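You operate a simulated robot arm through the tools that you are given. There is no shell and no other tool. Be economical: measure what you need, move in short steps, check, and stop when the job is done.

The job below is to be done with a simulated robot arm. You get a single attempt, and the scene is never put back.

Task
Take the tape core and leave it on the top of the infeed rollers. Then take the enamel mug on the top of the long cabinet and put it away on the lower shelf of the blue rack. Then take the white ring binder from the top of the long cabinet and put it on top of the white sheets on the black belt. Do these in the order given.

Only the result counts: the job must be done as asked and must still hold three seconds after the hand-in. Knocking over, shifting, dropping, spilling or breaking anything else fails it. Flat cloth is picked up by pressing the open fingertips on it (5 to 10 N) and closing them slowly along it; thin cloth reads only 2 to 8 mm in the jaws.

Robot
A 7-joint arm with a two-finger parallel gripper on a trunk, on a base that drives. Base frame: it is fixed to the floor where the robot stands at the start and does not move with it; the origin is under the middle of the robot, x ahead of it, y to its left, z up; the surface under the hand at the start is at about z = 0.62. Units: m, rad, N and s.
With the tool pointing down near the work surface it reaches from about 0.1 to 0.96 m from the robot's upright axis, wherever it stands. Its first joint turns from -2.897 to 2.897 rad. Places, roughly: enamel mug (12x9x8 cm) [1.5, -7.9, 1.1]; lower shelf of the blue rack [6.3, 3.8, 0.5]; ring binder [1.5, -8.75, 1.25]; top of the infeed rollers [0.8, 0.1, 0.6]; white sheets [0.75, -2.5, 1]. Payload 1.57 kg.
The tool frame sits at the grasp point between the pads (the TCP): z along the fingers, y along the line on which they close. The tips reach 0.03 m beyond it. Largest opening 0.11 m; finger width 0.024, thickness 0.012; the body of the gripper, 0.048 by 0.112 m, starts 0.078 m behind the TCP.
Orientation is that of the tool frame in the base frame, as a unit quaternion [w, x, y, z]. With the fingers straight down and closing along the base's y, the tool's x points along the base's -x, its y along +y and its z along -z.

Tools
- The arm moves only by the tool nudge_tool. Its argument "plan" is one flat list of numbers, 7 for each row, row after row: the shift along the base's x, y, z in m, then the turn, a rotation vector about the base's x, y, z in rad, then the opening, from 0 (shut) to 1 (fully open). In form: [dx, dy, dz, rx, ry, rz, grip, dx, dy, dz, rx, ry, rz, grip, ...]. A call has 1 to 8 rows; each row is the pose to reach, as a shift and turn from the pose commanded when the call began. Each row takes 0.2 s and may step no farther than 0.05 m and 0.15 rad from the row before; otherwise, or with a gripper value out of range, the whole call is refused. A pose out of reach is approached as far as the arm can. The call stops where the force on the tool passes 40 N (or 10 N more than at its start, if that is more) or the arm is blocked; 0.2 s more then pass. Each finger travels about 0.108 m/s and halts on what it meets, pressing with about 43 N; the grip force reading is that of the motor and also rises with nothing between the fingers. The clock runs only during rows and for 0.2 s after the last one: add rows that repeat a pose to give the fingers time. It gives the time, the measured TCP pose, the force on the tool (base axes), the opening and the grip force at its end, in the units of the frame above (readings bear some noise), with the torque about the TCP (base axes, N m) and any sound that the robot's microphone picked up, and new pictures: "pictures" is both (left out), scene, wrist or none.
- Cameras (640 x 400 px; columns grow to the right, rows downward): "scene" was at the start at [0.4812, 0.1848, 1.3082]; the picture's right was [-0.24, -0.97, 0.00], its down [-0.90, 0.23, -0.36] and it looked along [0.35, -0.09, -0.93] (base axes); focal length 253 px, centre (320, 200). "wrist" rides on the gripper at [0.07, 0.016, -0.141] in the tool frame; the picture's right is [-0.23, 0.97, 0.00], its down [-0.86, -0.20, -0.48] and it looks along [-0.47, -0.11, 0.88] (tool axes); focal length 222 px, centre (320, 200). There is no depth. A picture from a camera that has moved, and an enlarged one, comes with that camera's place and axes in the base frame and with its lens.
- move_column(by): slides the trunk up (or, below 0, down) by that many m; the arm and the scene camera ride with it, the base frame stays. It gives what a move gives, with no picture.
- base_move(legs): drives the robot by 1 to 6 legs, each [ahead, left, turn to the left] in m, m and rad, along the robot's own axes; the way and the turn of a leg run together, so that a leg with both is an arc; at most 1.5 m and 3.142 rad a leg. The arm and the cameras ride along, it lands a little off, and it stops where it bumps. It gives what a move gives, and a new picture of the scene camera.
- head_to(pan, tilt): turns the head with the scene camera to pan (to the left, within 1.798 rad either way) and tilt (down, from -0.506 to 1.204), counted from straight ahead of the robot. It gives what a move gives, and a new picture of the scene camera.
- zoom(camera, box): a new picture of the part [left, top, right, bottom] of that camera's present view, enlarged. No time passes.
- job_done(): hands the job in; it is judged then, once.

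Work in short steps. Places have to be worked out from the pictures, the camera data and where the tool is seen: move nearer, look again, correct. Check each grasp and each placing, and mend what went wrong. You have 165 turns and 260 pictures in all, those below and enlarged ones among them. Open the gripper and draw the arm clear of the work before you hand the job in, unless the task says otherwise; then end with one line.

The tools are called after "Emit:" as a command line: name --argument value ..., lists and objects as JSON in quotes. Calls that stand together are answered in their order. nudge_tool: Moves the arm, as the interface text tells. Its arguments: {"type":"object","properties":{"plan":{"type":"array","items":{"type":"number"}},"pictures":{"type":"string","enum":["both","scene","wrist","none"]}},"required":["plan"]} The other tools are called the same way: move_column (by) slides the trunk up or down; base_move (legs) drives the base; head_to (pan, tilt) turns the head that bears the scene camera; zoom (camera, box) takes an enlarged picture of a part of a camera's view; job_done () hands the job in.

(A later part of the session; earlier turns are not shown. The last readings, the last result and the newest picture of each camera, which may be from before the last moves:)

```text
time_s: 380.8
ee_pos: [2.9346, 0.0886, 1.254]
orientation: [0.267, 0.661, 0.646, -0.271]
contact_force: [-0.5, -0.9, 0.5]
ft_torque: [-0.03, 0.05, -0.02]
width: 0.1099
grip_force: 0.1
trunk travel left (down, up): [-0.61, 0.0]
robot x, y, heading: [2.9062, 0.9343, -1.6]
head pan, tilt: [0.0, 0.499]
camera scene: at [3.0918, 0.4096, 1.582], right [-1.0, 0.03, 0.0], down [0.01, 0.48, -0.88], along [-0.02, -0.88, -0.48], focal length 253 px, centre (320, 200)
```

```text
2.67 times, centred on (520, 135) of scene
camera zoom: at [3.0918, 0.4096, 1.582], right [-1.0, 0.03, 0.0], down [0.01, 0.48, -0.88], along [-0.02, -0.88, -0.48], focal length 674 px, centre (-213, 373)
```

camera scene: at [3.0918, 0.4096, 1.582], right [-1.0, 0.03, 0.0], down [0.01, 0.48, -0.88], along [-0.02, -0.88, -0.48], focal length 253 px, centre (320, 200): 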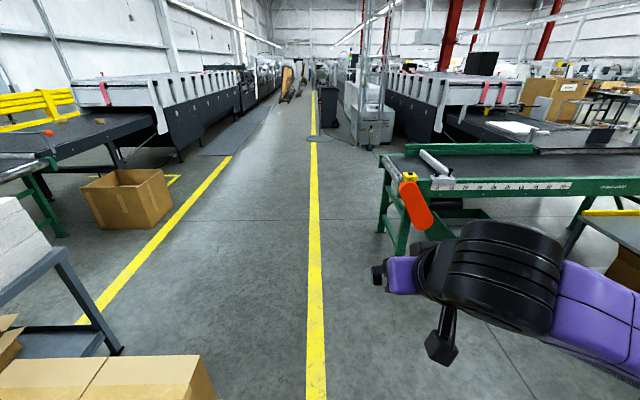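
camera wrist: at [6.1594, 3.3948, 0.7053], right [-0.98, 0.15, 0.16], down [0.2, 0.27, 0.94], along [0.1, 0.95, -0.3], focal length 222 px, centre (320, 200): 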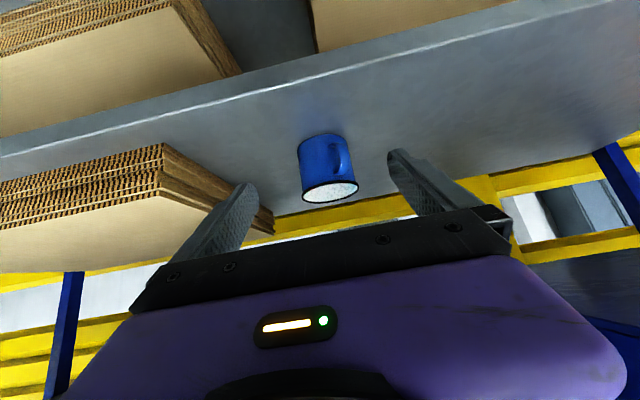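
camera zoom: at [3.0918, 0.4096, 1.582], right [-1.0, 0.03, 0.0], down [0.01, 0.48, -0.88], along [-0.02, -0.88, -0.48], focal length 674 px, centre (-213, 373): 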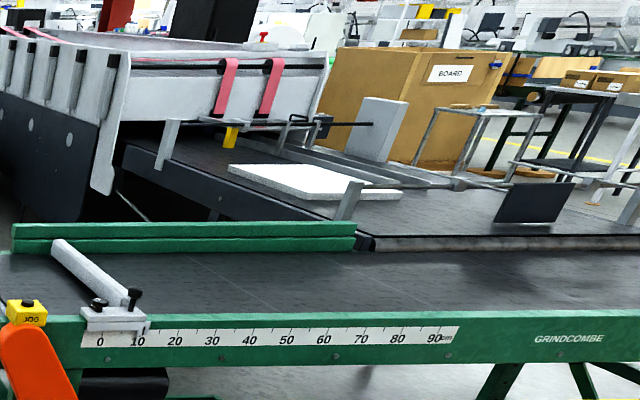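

The sheets lie at about x 0.62–1.0, y −2.8…−2.15 on the belt, whose +x edge is x≈1.15, so they're reachable from this side. I check the fan's position in the aisle before driving south.

Emit:
zoom --camera "scene" --box '[260, 50, 420, 150]'

```text
4.00 times, centred on (340, 100) of scene
camera zoom: at [3.0918, 0.4096, 1.582], right [-1.0, 0.03, 0.0], down [0.01, 0.48, -0.88], along [-0.02, -0.88, -0.48], focal length 1012 px, centre (240, 600)
```

zoom: 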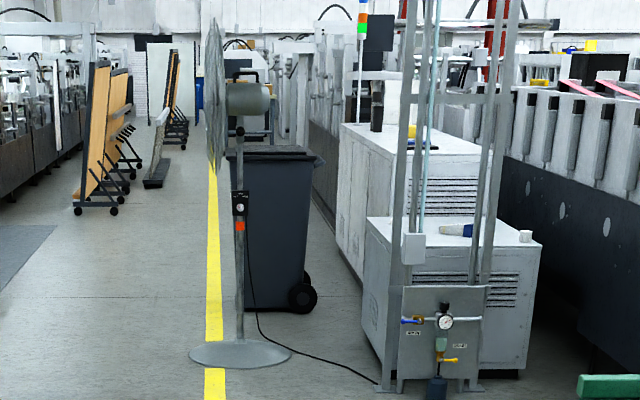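

The fan base spans x≈2.66–3.26 near y −5.5. I take the same east lane: down the corridor, diagonal to x≈4.05, then south.

Emit:
base_move --legs '[[1.4, 0.1, 0.03], [1.3, 0.05, 0], [1.2, 0.5, 0], [1.2, 0.5, 0], [1.4, 0, 0]]'

```text
time_s: 412.9
ee_pos: [4.1475, -6.4265, 1.253]
orientation: [0.274, 0.647, 0.66, -0.266]
contact_force: [0.0, -0.5, 0.5]
ft_torque: [0.01, 0.0, 0.03]
width: 0.11
grip_force: 0.2
trunk travel left (down, up): [-0.61, 0.0]
robot x, y, heading: [4.0857, -5.5813, -1.562]
head pan, tilt: [0.0, 0.499]
camera scene: at [4.2914, -6.0981, 1.582], right [-1.0, -0.01, 0.0], down [-0.01, 0.48, -0.88], along [0.01, -0.88, -0.48], focal length 253 px, centre (320, 200)
```

scene: 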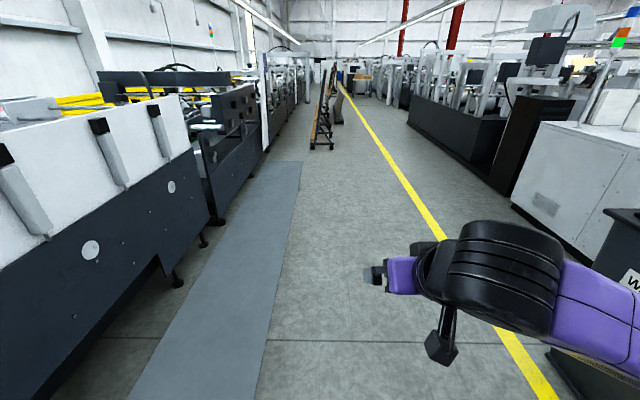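

I drive south to y≈−8.9, turn right to face −x and approach to x≈3.1 to study the binders.

Emit:
base_move --legs '[[1.5, 0, 0], [1.5, 0, 0], [0.3, 0, 0], [0, 0, -1.575], [0.9, 0, 0]]'

Emit:
head_to --pan 0.05 --tilt 0.35

```text
time_s: 437.2
ee_pos: [2.3874, -8.9998, 1.2528]
orientation: [0.009, 0.924, 0.019, -0.381]
contact_force: [-0.3, -0.1, -0.5]
ft_torque: [0.0, -0.01, -0.02]
width: 0.1099
grip_force: 0.1
trunk travel left (down, up): [-0.61, 0.0]
robot x, y, heading: [3.2317, -8.921, -3.109]
head pan, tilt: [0.0, 0.499]
camera scene: at [2.7197, -9.1375, 1.582], right [-0.03, 1.0, 0.0], down [0.48, 0.02, -0.88], along [-0.88, -0.03, -0.48], focal length 253 px, centre (320, 200)
```

scene: 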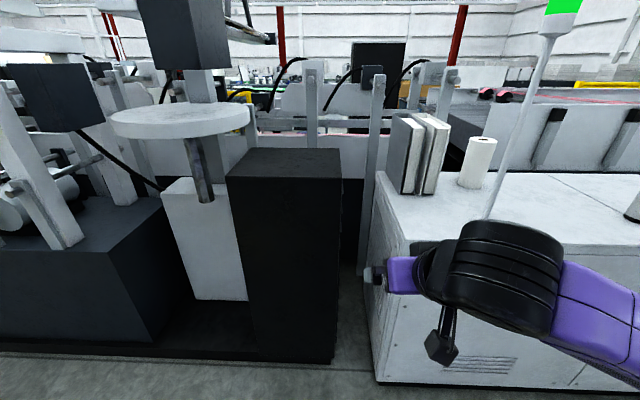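

```text
time_s: 437.9
ee_pos: [2.388, -8.9987, 1.2549]
orientation: [0.009, 0.925, 0.019, -0.38]
contact_force: [0.5, 0.4, -1.7]
ft_torque: [-0.03, 0.02, -0.01]
width: 0.1101
grip_force: 0.0
trunk travel left (down, up): [-0.61, 0.0]
robot x, y, heading: [3.2303, -8.9195, -3.106]
head pan, tilt: [0.051, 0.351]
camera scene: at [2.7177, -9.1422, 1.5956], right [-0.08, 1.0, 0.0], down [0.34, 0.03, -0.94], along [-0.94, -0.08, -0.34], focal length 253 px, centre (320, 200)
```

scene: 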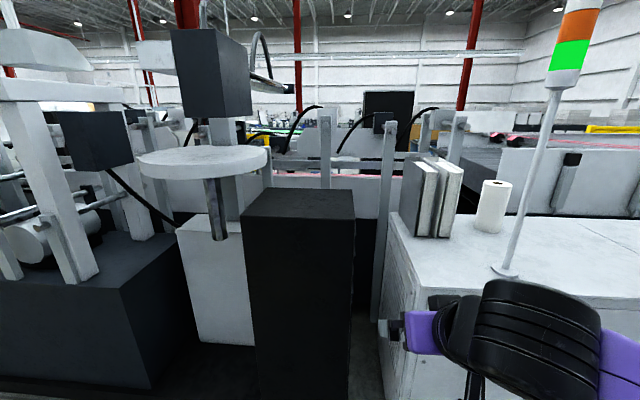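

Emit:
zoom --camera "scene" --box '[390, 140, 534, 280]'

```text
2.86 times, centred on (462, 210) of scene
camera zoom: at [2.7177, -9.1422, 1.5956], right [-0.08, 1.0, 0.0], down [0.34, 0.03, -0.94], along [-0.94, -0.08, -0.34], focal length 722 px, centre (-86, 171)
```

zoom: 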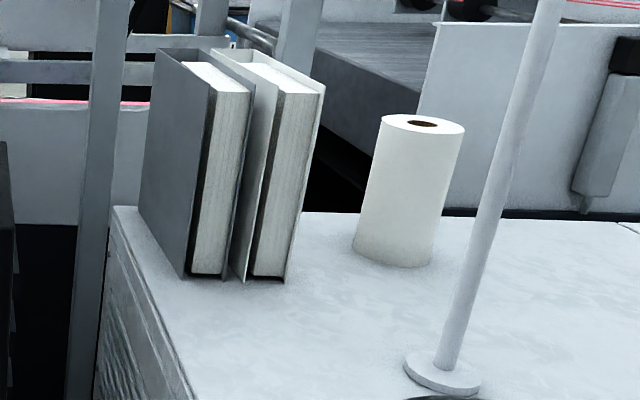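

Two binders stand side by side: the gray one (y≈−8.78…−8.71) and the white one (y≈−8.695…−8.625, x 1.31–1.63, top z≈1.347). I'll grip the white one across its thickness near mid top with a steeper pitch. So I raise, pitch to 30° and drive in to about (2.41,−8.97).

Emit:
nudge_tool --plan '[0, 0, 0.04, 0, -0.08, 0, 1, 0, 0, 0.08, 0, -0.16, 0, 1, 0, 0, 0.12, 0, -0.26, 0, 1, 0, 0, 0.15, 0, -0.26, 0, 1]' --pictures "none"

Emit:
base_move --legs '[[0.5, 0.03, -0.035]]'

```text
time_s: 438.9
ee_pos: [2.3864, -8.9975, 1.4033]
orientation: [0.013, 0.966, 0.018, -0.258]
contact_force: [-0.2, 0.2, -0.6]
ft_torque: [-0.02, 0.01, 0.01]
width: 0.1103
grip_force: 0.0
trunk travel left (down, up): [-0.61, 0.0]
robot x, y, heading: [3.2288, -8.9193, -3.106]
head pan, tilt: [0.051, 0.351]
```

```text
time_s: 441.8
ee_pos: [1.8928, -9.0071, 1.4022]
orientation: [0.007, 0.966, 0.001, -0.257]
contact_force: [8.2, 1.0, -2.8]
ft_torque: [0.19, 0.1, 0.6]
width: 0.1098
grip_force: 0.0
trunk travel left (down, up): [-0.61, 0.0]
robot x, y, heading: [2.7373, -8.959, 3.139]
head pan, tilt: [0.051, 0.351]
camera scene: at [2.2191, -9.1628, 1.5957], right [-0.05, 1.0, 0.0], down [0.34, 0.02, -0.94], along [-0.94, -0.05, -0.34], focal length 253 px, centre (320, 200)
```

scene: 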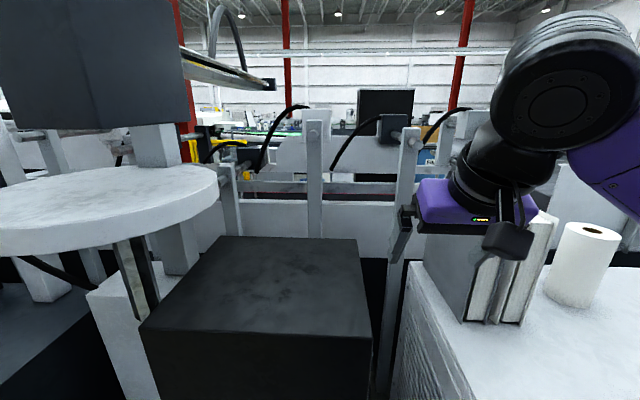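

The reading shows about 8 N on the tool, so I re-measure to see whether it's real contact.

Emit:
nudge_tool --plan '[0, 0, 0, 0, 0, 0, 1]' --pictures "wrist"

```text
time_s: 442.2
ee_pos: [1.8927, -9.0076, 1.4027]
orientation: [0.008, 0.966, 0.002, -0.257]
contact_force: [4.2, 0.4, 0.0]
ft_torque: [0.0, 0.04, 0.23]
width: 0.1098
grip_force: 0.1
trunk travel left (down, up): [-0.61, 0.0]
robot x, y, heading: [2.7362, -8.9577, 3.143]
head pan, tilt: [0.051, 0.351]
camera wrist: at [2.0229, -9.0212, 1.491], right [-0.19, -0.97, 0.13], down [-0.51, 0.21, 0.84], along [-0.84, 0.1, -0.53], focal length 222 px, centre (320, 200)
```

wrist: 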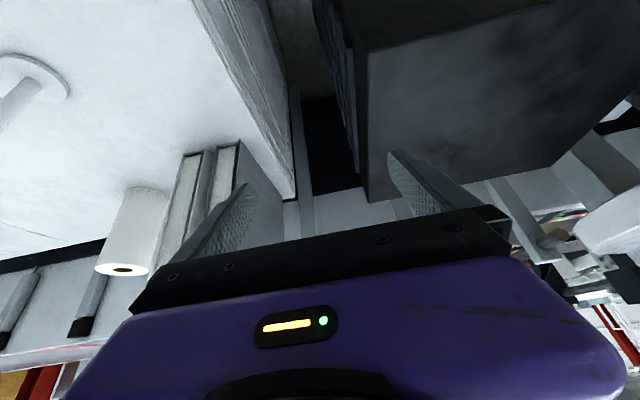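

Emit:
nudge_tool --plan '[0.015, 0, 0.0, 0, 0, 0, 1, 0.015, 0, 0, 0, 0, 0, 1, 0.015, 0, 0, 0, 0, 0, 1]' --pictures "none"

Emit:
head_to --pan -0.45 --tilt 0.5

```text
time_s: 443.0
ee_pos: [1.9074, -9.0067, 1.4031]
orientation: [0.008, 0.966, 0.001, -0.258]
contact_force: [0.8, -0.4, 0.4]
ft_torque: [-0.02, 0.03, -0.04]
width: 0.11
grip_force: 0.1
trunk travel left (down, up): [-0.61, 0.0]
robot x, y, heading: [2.7409, -8.9543, 3.141]
head pan, tilt: [0.051, 0.351]
```

```text
time_s: 443.9
ee_pos: [1.9086, -9.0072, 1.4024]
orientation: [0.007, 0.967, 0.002, -0.256]
contact_force: [0.2, 0.1, 0.5]
ft_torque: [-0.01, -0.01, 0.0]
width: 0.1101
grip_force: 0.1
trunk travel left (down, up): [-0.61, 0.0]
robot x, y, heading: [2.7371, -8.9589, 3.14]
head pan, tilt: [-0.45, 0.499]
camera scene: at [2.2298, -9.1186, 1.582], right [0.43, 0.9, 0.0], down [0.43, -0.21, -0.88], along [-0.79, 0.38, -0.48], focal length 253 px, centre (320, 200)
```

scene: 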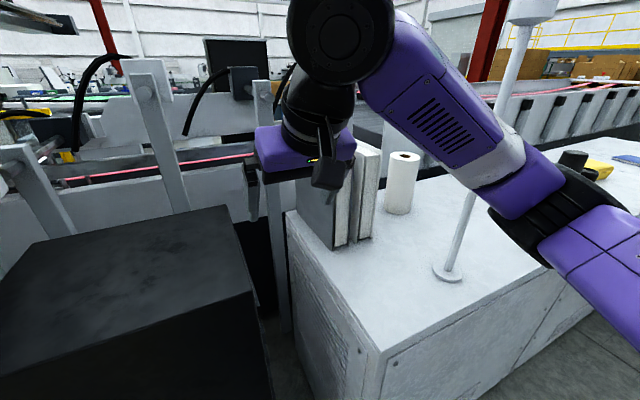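

With the elbow out to the right, it would foul the light pole at the binder. At the start of the job the elbow was on the left, so I'll back away and try to flip it by bringing the tool in low and close, then lifting on the left side.

Emit:
base_move --legs '[[-0.6, 0, 0]]'

Emit:
nudge_tool --plan '[0.02, 0, -0.04, 0, -0.13, 0, 1, 0.04, 0, -0.08, 0, -0.26, 0, 1, 0.06, 0, -0.12, 0, -0.39, 0, 1, 0.085, 0, -0.16, 0, -0.52, 0, 1, 0.11, 0, -0.2, 0, -0.52, 0, 1, 0.135, 0, -0.24, 0, -0.52, 0, 1, 0.16, 0, -0.28, 0, -0.52, 0, 1, 0.185, 0, -0.32, 0, -0.52, 0, 1]' --pictures "none"

Emit:
nudge_tool --plan '[0.02, -0.01, -0.045, 0, 0, 0, 1, 0.04, -0.02, -0.09, 0, 0, 0, 1, 0.06, -0.03, -0.13, 0, 0, 0, 1, 0.08, -0.04, -0.175, 0, 0, 0, 1, 0.1, -0.05, -0.215, 0, 0, 0, 1, 0.12, -0.06, -0.26, 0, 0, 0, 1, 0.14, -0.065, -0.305, 0, 0, 0, 1, 0.16, -0.07, -0.345, 0, 0, 0, 1]' --pictures "none"

```text
time_s: 447.3
ee_pos: [2.4926, -9.0072, 1.4029]
orientation: [0.008, 0.966, 0.001, -0.257]
contact_force: [0.2, 0.2, -0.7]
ft_torque: [0.01, -0.01, -0.01]
width: 0.1099
grip_force: 0.1
trunk travel left (down, up): [-0.61, 0.0]
robot x, y, heading: [3.3228, -8.9572, 3.138]
head pan, tilt: [-0.45, 0.499]
camera scene: at [2.8143, -9.1185, 1.5819], right [0.44, 0.9, 0.0], down [0.43, -0.21, -0.88], along [-0.79, 0.38, -0.48], focal length 253 px, centre (320, 200)
```

scene: 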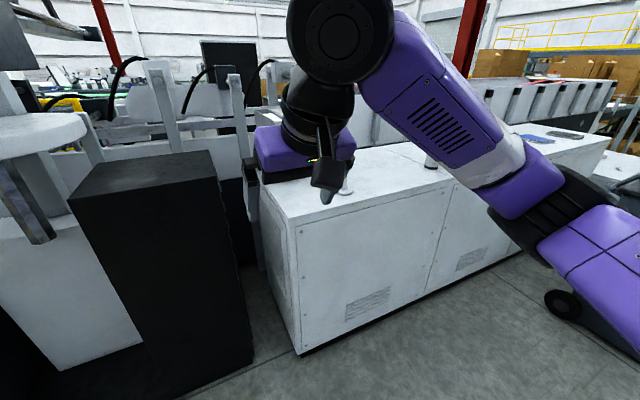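

```text
time_s: 449.1
ee_pos: [2.6792, -9.0074, 1.0817]
orientation: [0.007, 1.0, -0.001, 0.0]
contact_force: [-0.6, 0.2, 0.7]
ft_torque: [0.01, 0.08, 0.04]
width: 0.1102
grip_force: 0.0
trunk travel left (down, up): [-0.61, 0.0]
robot x, y, heading: [3.3239, -8.9563, 3.134]
head pan, tilt: [-0.45, 0.499]
```

```text
refused: row 1 steps farther than a row can; nothing moved
```

Emit:
nudge_tool --plan '[0.02, -0.008, -0.042, 0, 0, 0, 1, 0.04, -0.016, -0.084, 0, 0, 0, 1, 0.06, -0.024, -0.126, 0, 0, 0, 1, 0.08, -0.032, -0.168, 0, 0, 0, 1, 0.1, -0.04, -0.21, 0, 0, 0, 1, 0.12, -0.048, -0.252, 0, 0, 0, 1, 0.14, -0.056, -0.294, 0, 0, 0, 1, 0.16, -0.064, -0.336, 0, 0, 0, 1]' --pictures "scene"

```text
time_s: 450.9
ee_pos: [2.839, -9.0695, 0.7477]
orientation: [0.008, 1.0, 0.0, 0.0]
contact_force: [-0.5, -0.2, -0.8]
ft_torque: [0.01, -0.01, 0.0]
width: 0.1099
grip_force: 0.1
trunk travel left (down, up): [-0.61, 0.0]
robot x, y, heading: [3.3201, -8.9544, 3.137]
head pan, tilt: [-0.45, 0.499]
camera scene: at [2.8143, -9.1184, 1.582], right [0.44, 0.9, 0.0], down [0.43, -0.21, -0.88], along [-0.79, 0.38, -0.48], focal length 253 px, centre (320, 200)
```

scene: 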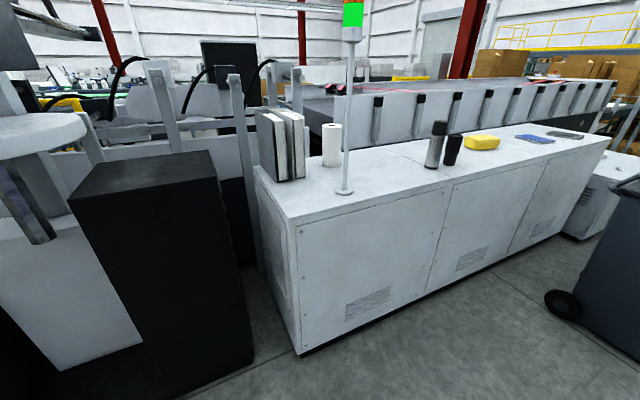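

Emit:
nudge_tool --plan '[0.0, -0.01, -0.04, 0, 0, 0, 1, 0.0, -0.02, -0.08, 0, 0, 0, 1, 0.0, -0.03, -0.12, 0, 0, 0, 1]' --pictures "none"

Emit:
nudge_tool --plan '[0, 0, 0.04, 0, 0, 0, 1, 0, 0, 0.085, 0, 0, 0, 1, 0, 0, 0.13, 0, 0, 0, 1, 0, 0, 0.175, 0, 0, 0, 1, 0, 0, 0.22, 0, 0, 0, 1, 0, 0, 0.265, 0, 0, 0, 1, 0, 0, 0.31, 0, 0, 0, 1, 0, 0, 0.355, 0, 0, 0, 1]' --pictures "none"

Emit:
head_to --pan -0.3 --tilt 1.15

```text
time_s: 451.7
ee_pos: [2.838, -9.1002, 0.6272]
orientation: [0.008, 1.0, -0.001, -0.001]
contact_force: [0.3, -0.1, -0.8]
ft_torque: [-0.02, 0.0, 0.04]
width: 0.1101
grip_force: 0.0
trunk travel left (down, up): [-0.61, 0.0]
robot x, y, heading: [3.3234, -8.9562, 3.141]
head pan, tilt: [-0.45, 0.499]
```

```text
time_s: 453.5
ee_pos: [2.8391, -9.0999, 0.9382]
orientation: [0.007, 1.0, -0.001, -0.001]
contact_force: [0.4, 0.0, 0.3]
ft_torque: [0.04, 0.02, 0.0]
width: 0.1099
grip_force: 0.1
out of reach, approached as far as the arm can: row 8
trunk travel left (down, up): [-0.61, 0.0]
robot x, y, heading: [3.3282, -8.9552, 3.136]
head pan, tilt: [-0.45, 0.499]
```

```text
time_s: 454.5
ee_pos: [2.8385, -9.1, 0.9382]
orientation: [0.007, 1.0, -0.001, -0.001]
contact_force: [0.6, -0.6, -0.3]
ft_torque: [0.01, -0.01, -0.01]
width: 0.11
grip_force: 0.0
trunk travel left (down, up): [-0.61, 0.0]
robot x, y, heading: [3.3243, -8.9572, 3.138]
head pan, tilt: [-0.3, 1.15]
camera scene: at [2.8394, -9.1405, 1.5312], right [0.3, 0.95, 0.0], down [0.87, -0.27, -0.41], along [-0.39, 0.12, -0.91], focal length 253 px, centre (320, 200)
```

scene: 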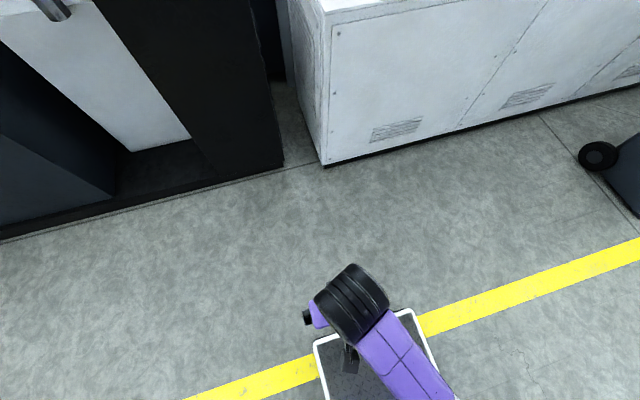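

The elbow stays right. Standing further south (y≈−9.3), facing −x with the arm reaching north-west, should keep the whole arm south of the pole line. I shift the base and pre-shape the arm in the open aisle.

Emit:
base_move --legs '[[-0.1, 0.35, 0]]'

Emit:
nudge_tool --plan '[-0.03, 0.02, 0.028, 0, 0.1, 0, 1, -0.06, 0.04, 0.056, 0, 0.2, 0, 1, -0.09, 0.06, 0.085, 0, 0.3, 0, 1, -0.12, 0.08, 0.115, 0, 0.4, 0, 1, -0.15, 0.1, 0.145, 0, 0.52, 0, 1, -0.175, 0.125, 0.175, 0, 0.52, 0, 1, -0.2, 0.15, 0.205, 0, 0.52, 0, 1, -0.225, 0.175, 0.235, 0, 0.52, 0, 1]' --pictures "none"

Emit:
nudge_tool --plan '[-0.01, 0.035, 0.03, 0, 0, 0, 1, -0.015, 0.07, 0.06, 0, 0, 0, 1, -0.02, 0.105, 0.09, 0, 0, 0, 1, -0.025, 0.14, 0.12, 0, 0, 0, 1, -0.03, 0.175, 0.15, 0, 0, 0, 1, -0.035, 0.215, 0.175, 0, 0, 0, 1, -0.04, 0.26, 0.19, 0, 0, 0, 1, -0.045, 0.305, 0.2, 0, 0, 0, 1]' --pictures "none"

```text
time_s: 456.8
ee_pos: [2.9395, -9.4518, 0.9375]
orientation: [0.007, 1.0, 0.004, 0.0]
contact_force: [0.3, -0.2, 0.2]
ft_torque: [0.01, -0.01, 0.04]
width: 0.11
grip_force: 0.0
trunk travel left (down, up): [-0.61, 0.0]
robot x, y, heading: [3.422, -9.2998, -3.133]
head pan, tilt: [-0.3, 1.15]
camera scene: at [2.9402, -9.4915, 1.5311], right [0.29, 0.96, 0.0], down [0.87, -0.26, -0.41], along [-0.39, 0.12, -0.91], focal length 253 px, centre (320, 200)
```

scene: 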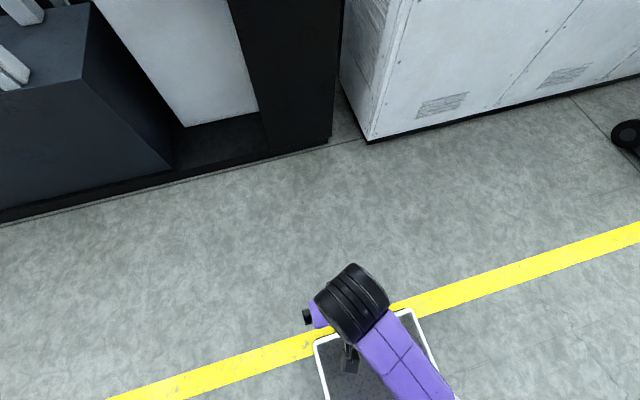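

```text
time_s: 458.6
ee_pos: [2.7301, -9.3127, 1.1004]
orientation: [0.006, 0.966, 0.005, -0.26]
contact_force: [0.1, 0.3, 0.0]
ft_torque: [0.01, -0.03, 0.01]
width: 0.1096
grip_force: 0.0
out of reach, approached as far as the arm can: row 3, 4, 5, 6, 7, 8
trunk travel left (down, up): [-0.61, 0.0]
robot x, y, heading: [3.423, -9.3045, -3.13]
head pan, tilt: [-0.3, 1.15]
```

```text
time_s: 460.6
ee_pos: [2.6486, -9.2674, 1.0779]
orientation: [0.151, 0.977, 0.048, -0.146]
contact_force: [0.2, -1.1, 0.3]
ft_torque: [0.11, -0.04, -0.01]
width: 0.1102
grip_force: 0.1
out of reach, approached as far as the arm can: row 1, 2, 3, 4, 5, 6, 7
trunk travel left (down, up): [-0.61, 0.0]
robot x, y, heading: [3.4213, -9.2988, -3.134]
head pan, tilt: [-0.3, 1.15]
stopped in row 8: the arm was blocked; the commanded pose is now the measured one
```

The arm got stuck with a twisted wrist, so I look at it.

Emit:
head_to --pan -0.4 --tilt 0.75

```text
time_s: 461.5
ee_pos: [2.6488, -9.262, 1.0804]
orientation: [0.149, 0.977, 0.045, -0.149]
contact_force: [0.3, -0.2, -0.1]
ft_torque: [0.03, 0.01, 0.02]
width: 0.1101
grip_force: 0.0
trunk travel left (down, up): [-0.61, 0.0]
robot x, y, heading: [3.4227, -9.3041, -3.136]
head pan, tilt: [-0.4, 0.75]
camera scene: at [2.9201, -9.4766, 1.5599], right [0.38, 0.92, 0.0], down [0.63, -0.26, -0.73], along [-0.68, 0.28, -0.68], focal length 253 px, centre (320, 200)
```

scene: 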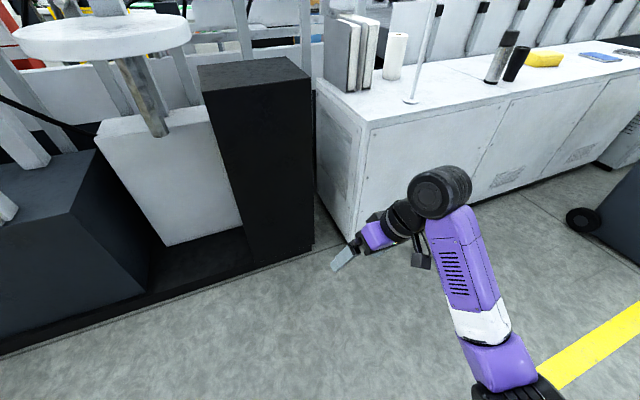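

I straighten the wrist while moving outward, where the arm has more freedom.

Emit:
nudge_tool --plan '[-0.025, 0.01, 0.02, 0.067, 0.056, -0.043, 1, -0.05, 0.02, 0.04, 0.134, 0.112, -0.085, 1, -0.075, 0.03, 0.07, 0.2, 0.168, -0.128, 1, -0.1, 0.04, 0.1, 0.267, 0.224, -0.17, 1, -0.11, 0.06, 0.14, 0.267, 0.3, -0.17, 1, -0.115, 0.08, 0.18, 0.267, 0.38, -0.17, 1, -0.12, 0.11, 0.22, 0.267, 0.38, -0.17, 1, -0.12, 0.14, 0.25, 0.267, 0.38, -0.17, 1]' --pictures "scene"

```text
refused: row 7 steps farther than a row can; nothing moved
```

Emit:
nudge_tool --plan '[-0.025, 0.01, 0.02, 0.067, 0.056, -0.043, 1, -0.05, 0.02, 0.04, 0.134, 0.112, -0.085, 1, -0.075, 0.03, 0.07, 0.2, 0.168, -0.128, 1, -0.1, 0.04, 0.1, 0.267, 0.224, -0.17, 1, -0.11, 0.06, 0.14, 0.267, 0.3, -0.17, 1, -0.115, 0.08, 0.18, 0.267, 0.38, -0.17, 1, -0.12, 0.105, 0.22, 0.267, 0.38, -0.17, 1, -0.12, 0.135, 0.25, 0.267, 0.38, -0.17, 1]' --pictures "scene"

```text
time_s: 463.3
ee_pos: [2.5295, -9.1305, 1.3328]
orientation: [-0.005, 0.942, 0.011, -0.334]
contact_force: [-0.5, -0.3, -0.1]
ft_torque: [0.02, 0.01, 0.04]
width: 0.1102
grip_force: 0.2
trunk travel left (down, up): [-0.61, 0.0]
robot x, y, heading: [3.4251, -9.3049, -3.132]
head pan, tilt: [-0.4, 0.75]
camera scene: at [2.9201, -9.4773, 1.5598], right [0.38, 0.92, 0.0], down [0.63, -0.26, -0.73], along [-0.68, 0.28, -0.68], focal length 253 px, centre (320, 200)
```

scene: 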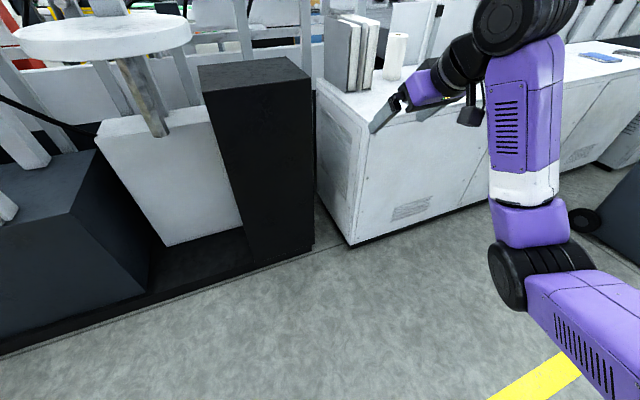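

The arm is healthy again, and the elbow is now lower and closer in. I swing the hand right toward local (0.76 ahead, 0.64 right).

Emit:
nudge_tool --plan '[0.0, 0.048, 0.01, 0, 0, 0, 1, 0.005, 0.096, 0.02, 0, -0.04, 0, 1, 0.015, 0.144, 0.03, 0, -0.08, 0, 1, 0.03, 0.19, 0.04, 0, -0.12, 0, 1, 0.045, 0.236, 0.05, 0, -0.16, 0, 1, 0.06, 0.282, 0.06, 0, -0.16, 0, 1, 0.077, 0.327, 0.07, 0, -0.16, 0, 1, 0.095, 0.37, 0.08, 0, -0.16, 0, 1]' --pictures "scene"

```text
time_s: 465.1
ee_pos: [2.6237, -8.7577, 1.4093]
orientation: [-0.004, 0.966, 0.011, -0.258]
contact_force: [0.0, -0.4, 0.5]
ft_torque: [-0.02, -0.03, 0.01]
width: 0.11
grip_force: 0.0
trunk travel left (down, up): [-0.61, 0.0]
robot x, y, heading: [3.4229, -9.3061, -3.134]
head pan, tilt: [-0.4, 0.75]
camera scene: at [2.9199, -9.4771, 1.5598], right [0.38, 0.92, 0.0], down [0.63, -0.26, -0.73], along [-0.68, 0.28, -0.68], focal length 253 px, centre (320, 200)
```

scene: 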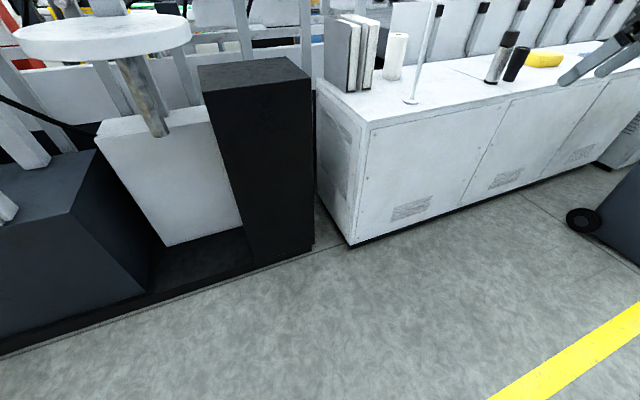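

Reached. I finish the swing and look right at the elbow.

Emit:
nudge_tool --plan '[0.012, 0.035, 0.007, 0, 0, 0, 1, 0.024, 0.07, 0.014, 0, 0, 0, 1, 0.035, 0.1, 0.02, 0, 0, 0, 1]' --pictures "none"

Emit:
head_to --pan -1.0 --tilt 0.6

```text
time_s: 465.9
ee_pos: [2.6614, -8.6925, 1.4211]
orientation: [-0.004, 0.966, 0.011, -0.258]
contact_force: [0.0, 0.7, -1.0]
ft_torque: [-0.04, 0.03, -0.01]
width: 0.1101
grip_force: 0.0
out of reach, approached as far as the arm can: row 2, 3
trunk travel left (down, up): [-0.61, 0.0]
robot x, y, heading: [3.4232, -9.3058, -3.134]
head pan, tilt: [-0.4, 0.75]
```

```text
time_s: 466.9
ee_pos: [2.6613, -8.6929, 1.4211]
orientation: [-0.005, 0.966, 0.011, -0.257]
contact_force: [0.4, 0.5, 0.5]
ft_torque: [-0.02, -0.01, 0.03]
width: 0.1101
grip_force: 0.0
trunk travel left (down, up): [-0.61, 0.0]
robot x, y, heading: [3.4262, -9.3073, -3.136]
head pan, tilt: [-1.0, 0.6]
camera scene: at [2.9483, -9.4342, 1.5728], right [0.84, 0.55, 0.0], down [0.31, -0.47, -0.82], along [-0.45, 0.69, -0.57], focal length 253 px, centre (320, 200)
```

scene: 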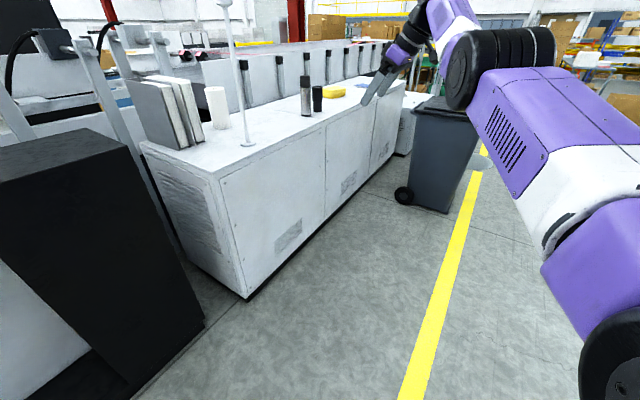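

The arm is nearly straight now, so there is no elbow bulge toward the pole. I adjust the hand to local (0.81,0.54 right) and drive in partway, with the head turned to watch.

Emit:
nudge_tool --plan '[-0.024, -0.035, 0, 0, 0, 0, 1, -0.048, -0.07, 0, 0, 0, 0, 1]' --pictures "none"

Emit:
head_to --pan -0.7 --tilt 0.45

Emit:
base_move --legs '[[0.5, -0.106, -0.006], [0.2, 0, 0]]'

```text
time_s: 467.5
ee_pos: [2.6151, -8.7615, 1.4226]
orientation: [-0.003, 0.966, 0.01, -0.258]
contact_force: [0.7, -0.3, 0.7]
ft_torque: [-0.02, 0.02, 0.05]
width: 0.1099
grip_force: 0.1
trunk travel left (down, up): [-0.61, 0.0]
robot x, y, heading: [3.4223, -9.3052, -3.134]
head pan, tilt: [-1.0, 0.6]
```

```text
time_s: 468.3
ee_pos: [2.6138, -8.7619, 1.4214]
orientation: [-0.004, 0.966, 0.011, -0.257]
contact_force: [-0.6, -0.4, 0.3]
ft_torque: [-0.02, 0.01, 0.03]
width: 0.1101
grip_force: 0.1
trunk travel left (down, up): [-0.61, 0.0]
robot x, y, heading: [3.4197, -9.3043, -3.135]
head pan, tilt: [-0.7, 0.45]
camera scene: at [2.926, -9.4495, 1.5864], right [0.64, 0.77, 0.0], down [0.33, -0.28, -0.9], along [-0.69, 0.58, -0.44], focal length 253 px, centre (320, 200)
```

scene: 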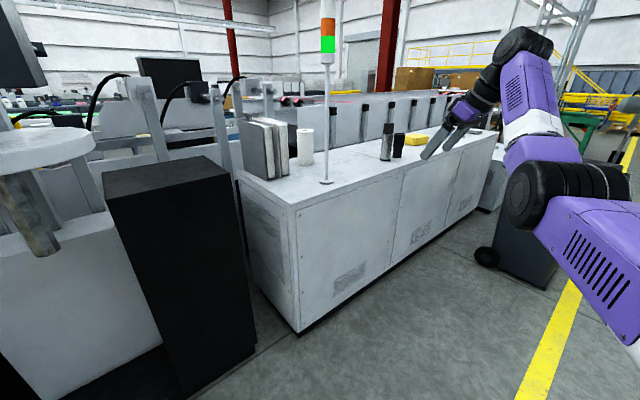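

```text
time_s: 472.5
ee_pos: [1.9176, -8.6572, 1.4209]
orientation: [-0.005, 0.966, 0.009, -0.258]
contact_force: [0.9, 0.5, 0.3]
ft_torque: [0.0, 0.03, -0.03]
width: 0.1098
grip_force: 0.2
trunk travel left (down, up): [-0.61, 0.0]
robot x, y, heading: [2.7282, -9.1994, -3.142]
head pan, tilt: [-0.7, 0.45]
camera scene: at [2.2277, -9.3452, 1.5865], right [0.64, 0.77, 0.0], down [0.33, -0.28, -0.9], along [-0.69, 0.58, -0.44], focal length 253 px, centre (320, 200)
```

scene: 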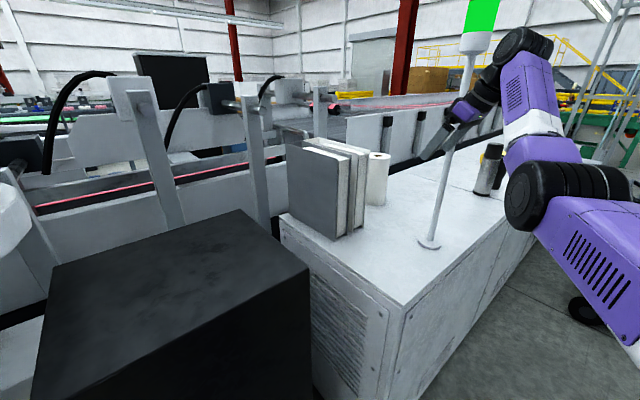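

The hand is close to the pole in this view, so I zoom in to check clearance.

Emit:
zoom --camera "scene" --box '[380, 20, 560, 260]'

Emit:
nudge_tool --plan '[0, 0, 0, 0, 0, 0, 1]' --pictures "wrist"

```text
1.67 times, centred on (470, 140) of scene
camera zoom: at [2.2277, -9.3452, 1.5865], right [0.64, 0.77, 0.0], down [0.33, -0.28, -0.9], along [-0.69, 0.58, -0.44], focal length 422 px, centre (70, 300)
```

zoom: 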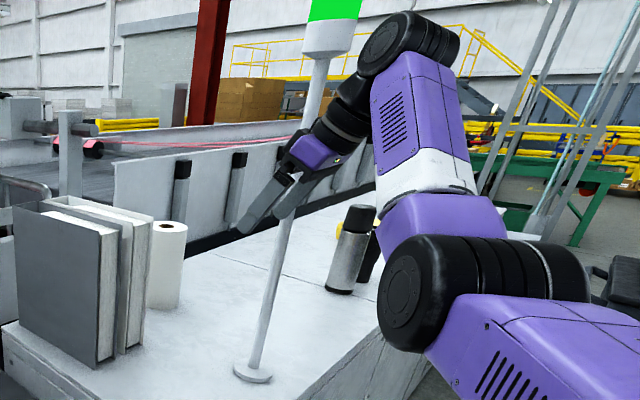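

```text
time_s: 472.9
ee_pos: [1.9174, -8.6579, 1.4223]
orientation: [-0.004, 0.966, 0.009, -0.258]
contact_force: [-0.7, 0.6, -0.3]
ft_torque: [-0.02, 0.04, 0.0]
width: 0.1096
grip_force: 0.0
trunk travel left (down, up): [-0.61, 0.0]
robot x, y, heading: [2.7236, -9.1982, -3.142]
head pan, tilt: [-0.7, 0.45]
camera wrist: at [2.0474, -8.672, 1.5096], right [-0.18, -0.98, 0.1], down [-0.51, 0.18, 0.84], along [-0.84, 0.1, -0.53], focal length 222 px, centre (320, 200)
```

wrist: 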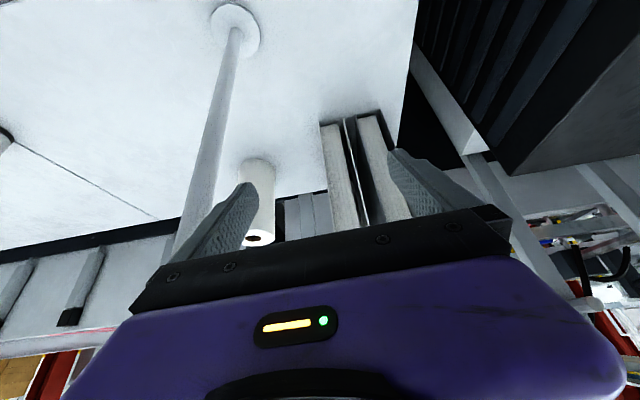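

The hand is clear of the pole. I zoom the wrist view to locate the white binder precisely.

Emit:
zoom --camera "wrist" --box '[230, 90, 430, 230]'

```text
2.86 times, centred on (330, 160) of wrist
camera zoom: at [2.0474, -8.672, 1.5096], right [-0.18, -0.98, 0.1], down [-0.51, 0.18, 0.84], along [-0.84, 0.1, -0.53], focal length 635 px, centre (291, 314)
```

zoom: 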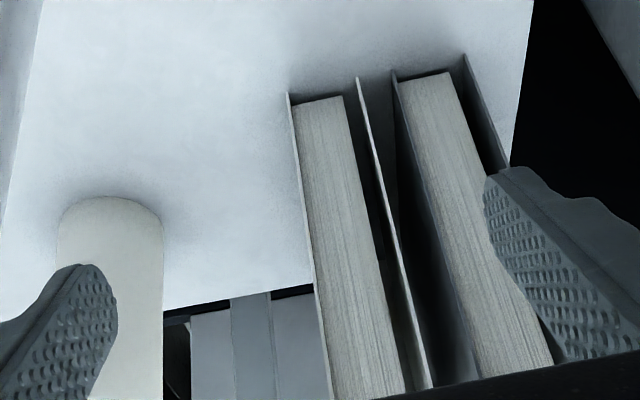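

From the wrist view the white binder is at y −8.647…−8.712 (centre −8.68) with its front at x≈1.658, and the gap to the gray one is about 3.3 cm. I drive in 0.3 m and re-measure.

Emit:
base_move --legs '[[0.33, 0, 0]]'

Emit:
nudge_tool --plan '[0, -0.01, 0, 0, 0, 0, 0.9, 0, -0.02, 0, 0, 0, 0, 0.76, 0, -0.02, 0, 0, 0, 0, 0.76]' --pictures "wrist"

```text
time_s: 475.1
ee_pos: [1.5827, -8.6599, 1.4213]
orientation: [-0.005, 0.966, 0.01, -0.258]
contact_force: [0.0, 0.4, -0.2]
ft_torque: [0.0, 0.0, -0.01]
width: 0.1102
grip_force: 0.1
trunk travel left (down, up): [-0.61, 0.0]
robot x, y, heading: [2.3889, -9.2053, -3.137]
head pan, tilt: [-0.7, 0.45]
camera scene: at [1.8942, -9.3481, 1.5865], right [0.64, 0.77, 0.0], down [0.33, -0.28, -0.9], along [-0.69, 0.58, -0.44], focal length 253 px, centre (320, 200)
```

scene: 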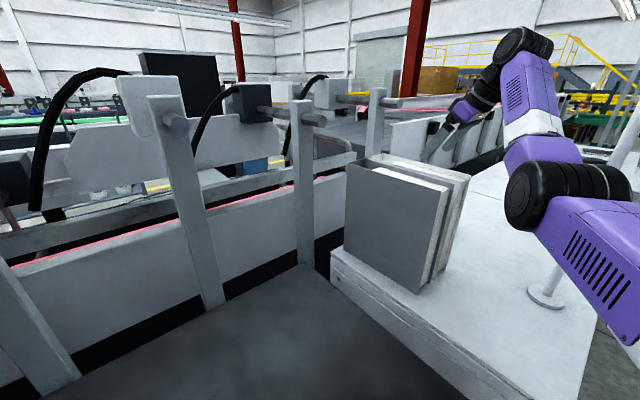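

```text
time_s: 475.9
ee_pos: [1.5825, -8.6813, 1.4223]
orientation: [-0.004, 0.966, 0.01, -0.256]
contact_force: [0.4, -0.2, -0.1]
ft_torque: [-0.03, 0.01, 0.02]
width: 0.0838
grip_force: 0.0
trunk travel left (down, up): [-0.61, 0.0]
robot x, y, heading: [2.3911, -9.2009, -3.137]
head pan, tilt: [-0.7, 0.45]
camera wrist: at [1.7119, -8.6955, 1.5097], right [-0.18, -0.98, 0.1], down [-0.51, 0.18, 0.84], along [-0.84, 0.1, -0.53], focal length 222 px, centre (320, 200)
```

wrist: 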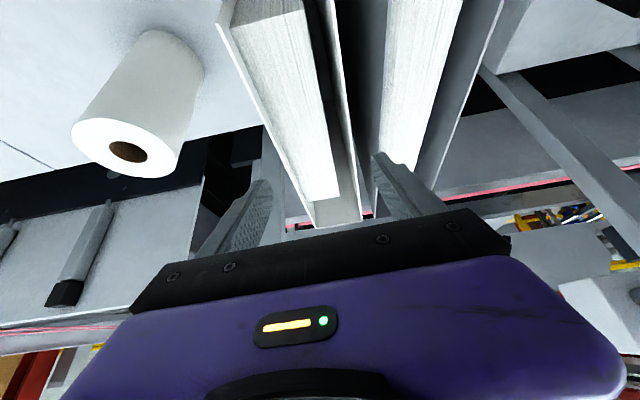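

Emit:
zoom --camera "wrist" --box '[200, 0, 480, 240]'

```text
1.67 times, centred on (340, 120) of wrist
camera zoom: at [1.7119, -8.6955, 1.5097], right [-0.18, -0.98, 0.1], down [-0.51, 0.18, 0.84], along [-0.84, 0.1, -0.53], focal length 370 px, centre (287, 333)
```

zoom: 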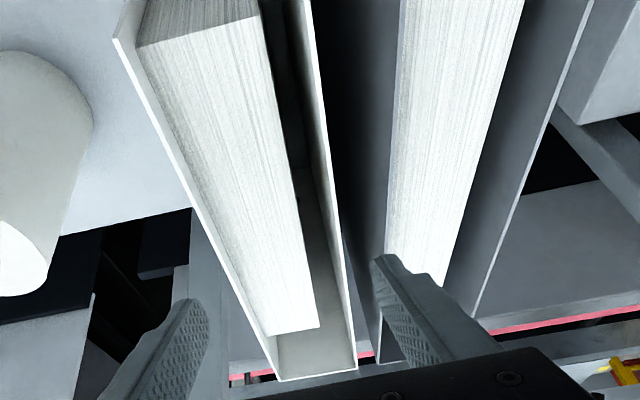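

The white binder spans y −8.641…−8.712 and x 1.362–1.665, so the south finger fits the 3 cm gap. I align to y −8.677, x 1.53 with opening 0.086 at height, then check before descending.

Emit:
nudge_tool --plan '[-0.025, 0.004, 0, 0, 0, 0, 0.78, -0.052, 0.004, -0.01, 0, 0, 0, 0.78, -0.052, 0.004, -0.025, 0, 0, 0, 0.78]' --pictures "wrist"

Emit:
zoom --camera "wrist" --box '[200, 100, 440, 250]'

```text
time_s: 476.6
ee_pos: [1.5293, -8.6768, 1.3964]
orientation: [-0.004, 0.966, 0.011, -0.257]
contact_force: [0.8, 0.0, -0.2]
ft_torque: [-0.01, 0.01, -0.05]
width: 0.0858
grip_force: 0.0
trunk travel left (down, up): [-0.61, 0.0]
robot x, y, heading: [2.3882, -9.2014, -3.134]
head pan, tilt: [-0.7, 0.45]
camera wrist: at [1.6588, -8.6916, 1.4842], right [-0.18, -0.98, 0.1], down [-0.51, 0.18, 0.84], along [-0.84, 0.1, -0.53], focal length 222 px, centre (320, 200)
```

wrist: 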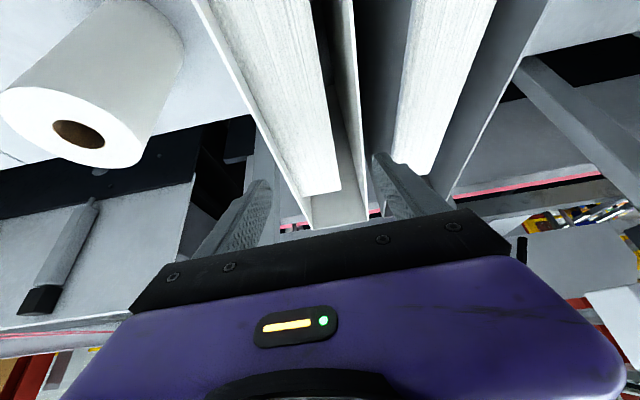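

```text
2.67 times, centred on (320, 175) of wrist
camera zoom: at [1.6588, -8.6916, 1.4842], right [-0.18, -0.98, 0.1], down [-0.51, 0.18, 0.84], along [-0.84, 0.1, -0.53], focal length 592 px, centre (320, 267)
```

zoom: 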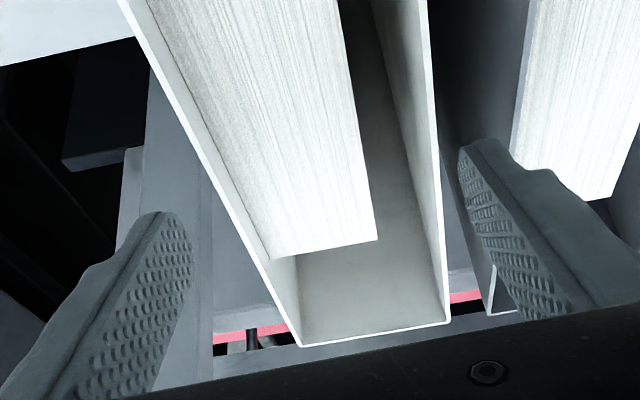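

Re-measured: white spans −8.641…−8.719, with gray starting at −8.743. I centre at −8.680 with 0.090 opening and descend gently.

Emit:
nudge_tool --plan '[0, -0.003, 0, 0, 0, 0, 0.82, 0, -0.003, 0, 0, 0, 0, 0.82, 0, -0.003, -0.012, 0, 0, 0, 0.82, 0, -0.003, -0.024, 0, 0, 0, 0.82, 0, -0.003, -0.034, 0, 0, 0, 0.82]' --pictures "wrist"

Emit:
zoom --camera "wrist" --box '[200, 100, 440, 250]'

```text
time_s: 477.9
ee_pos: [1.5293, -8.6798, 1.3629]
orientation: [-0.005, 0.966, 0.01, -0.257]
contact_force: [0.6, 0.0, 0.0]
ft_torque: [-0.01, 0.02, 0.01]
width: 0.0901
grip_force: 0.1
trunk travel left (down, up): [-0.61, 0.0]
robot x, y, heading: [2.3894, -9.1999, -3.135]
head pan, tilt: [-0.7, 0.45]
camera wrist: at [1.6598, -8.6945, 1.4511], right [-0.18, -0.98, 0.1], down [-0.51, 0.18, 0.84], along [-0.84, 0.1, -0.53], focal length 222 px, centre (320, 200)
```

wrist: 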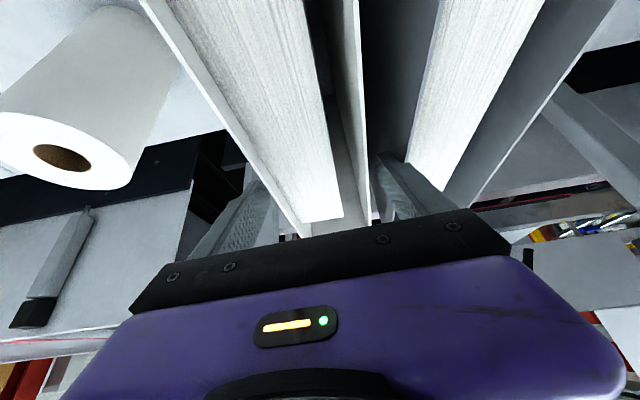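

```text
2.67 times, centred on (320, 175) of wrist
camera zoom: at [1.6598, -8.6945, 1.4511], right [-0.18, -0.98, 0.1], down [-0.51, 0.18, 0.84], along [-0.84, 0.1, -0.53], focal length 592 px, centre (320, 267)
```

zoom: 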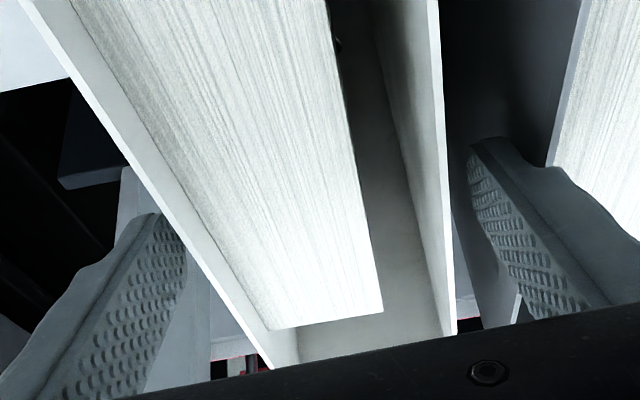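

The south finger is in the gap. I widen by a few mm on the north side and go down to z≈1.316.

Emit:
nudge_tool --plan '[0, 0.002, 0, 0, 0, 0, 0.855, 0, 0.002, -0.012, 0, 0, 0, 0.855, 0, 0.002, -0.024, 0, 0, 0, 0.855, 0, 0.002, -0.036, 0, 0, 0, 0.855, 0, 0.002, -0.047, 0, 0, 0, 0.855]' --pictures "wrist"

```text
time_s: 478.6
ee_pos: [1.5299, -8.6766, 1.3612]
orientation: [-0.01, 0.963, 0.01, -0.268]
contact_force: [2.3, -2.3, 10.7]
ft_torque: [-0.67, -0.15, 0.09]
width: 0.0949
grip_force: 0.7
trunk travel left (down, up): [-0.61, 0.0]
robot x, y, heading: [2.3876, -9.2038, -3.137]
head pan, tilt: [-0.7, 0.45]
stopped in row 3: the force on the tool passed its limit at 50 N (the readings are from after the stop); the commanded pose is now the measured one
camera wrist: at [1.6608, -8.6923, 1.4452], right [-0.18, -0.98, 0.09], down [-0.49, 0.17, 0.86], along [-0.85, 0.11, -0.51], focal length 222 px, centre (320, 200)
```

wrist: 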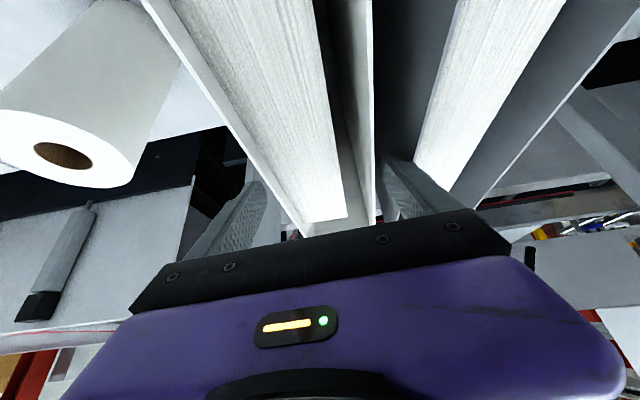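

The south finger touched the gray binder's cover edge. I back up and measure the gap again.

Emit:
nudge_tool --plan '[0, 0, 0.012, 0, -0.02, 0, 0.855, 0, 0, 0.025, 0, -0.02, 0, 0.855]' --pictures "wrist"

Emit:
zoom --camera "wrist" --box '[320, 100, 480, 225]'

```text
time_s: 479.2
ee_pos: [1.5286, -8.6761, 1.3824]
orientation: [-0.007, 0.967, 0.011, -0.255]
contact_force: [0.6, -0.8, -0.3]
ft_torque: [0.01, -0.04, -0.01]
width: 0.0941
grip_force: 0.1
trunk travel left (down, up): [-0.61, 0.0]
robot x, y, heading: [2.3899, -9.2028, -3.136]
head pan, tilt: [-0.7, 0.45]
camera wrist: at [1.6578, -8.6923, 1.4706], right [-0.18, -0.98, 0.09], down [-0.51, 0.17, 0.84], along [-0.84, 0.11, -0.53], focal length 222 px, centre (320, 200)
```

wrist: 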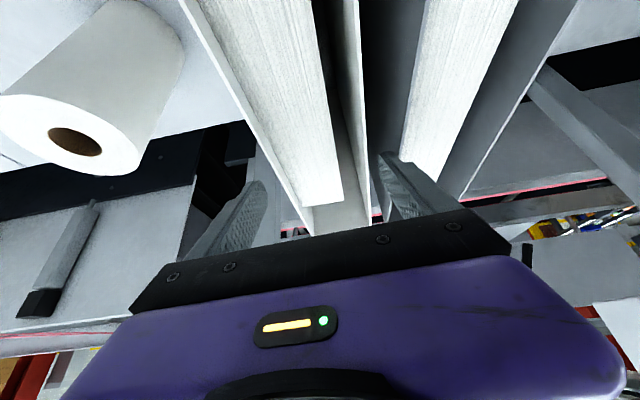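

```text
3.20 times, centred on (400, 162) of wrist
camera zoom: at [1.6578, -8.6923, 1.4706], right [-0.18, -0.98, 0.09], down [-0.51, 0.17, 0.84], along [-0.84, 0.11, -0.53], focal length 711 px, centre (64, 320)
```

zoom: 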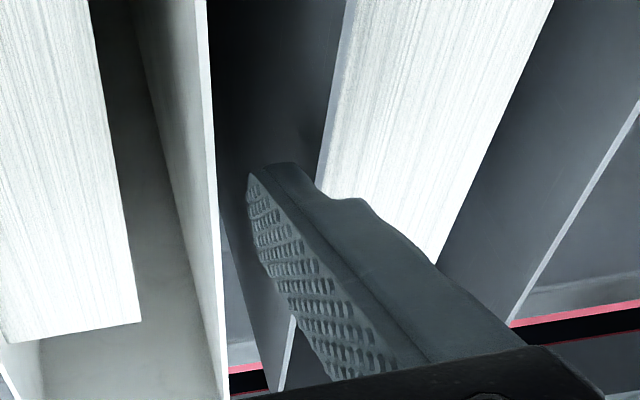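

The finger is stepped thicker above the tip, and that step is what touched. A 2.5–3 cm insertion is enough, so I narrow to 0.087, descend to z≈1.347 and check.

Emit:
nudge_tool --plan '[0, -0.003, 0, 0, 0, 0, 0.79, 0, -0.003, 0, 0, 0, 0, 0.79, 0, -0.003, -0.012, 0, 0, 0, 0.79, 0, -0.003, -0.024, 0, 0, 0, 0.79, 0, -0.003, -0.035, 0, 0, 0, 0.79]' --pictures "wrist"

```text
time_s: 480.4
ee_pos: [1.5284, -8.6794, 1.347]
orientation: [-0.009, 0.967, 0.01, -0.256]
contact_force: [0.4, 0.8, -0.9]
ft_torque: [-0.02, 0.04, 0.01]
width: 0.0864
grip_force: 0.0
trunk travel left (down, up): [-0.61, 0.0]
robot x, y, heading: [2.391, -9.1999, -3.138]
head pan, tilt: [-0.7, 0.45]
camera wrist: at [1.6593, -8.6952, 1.4348], right [-0.18, -0.98, 0.09], down [-0.51, 0.17, 0.84], along [-0.84, 0.11, -0.53], focal length 222 px, centre (320, 200)
```

wrist: 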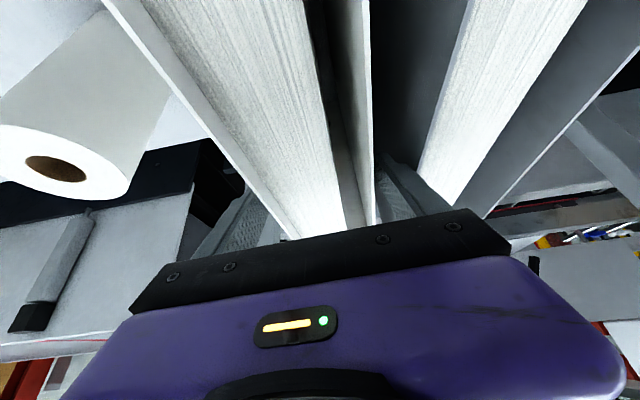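

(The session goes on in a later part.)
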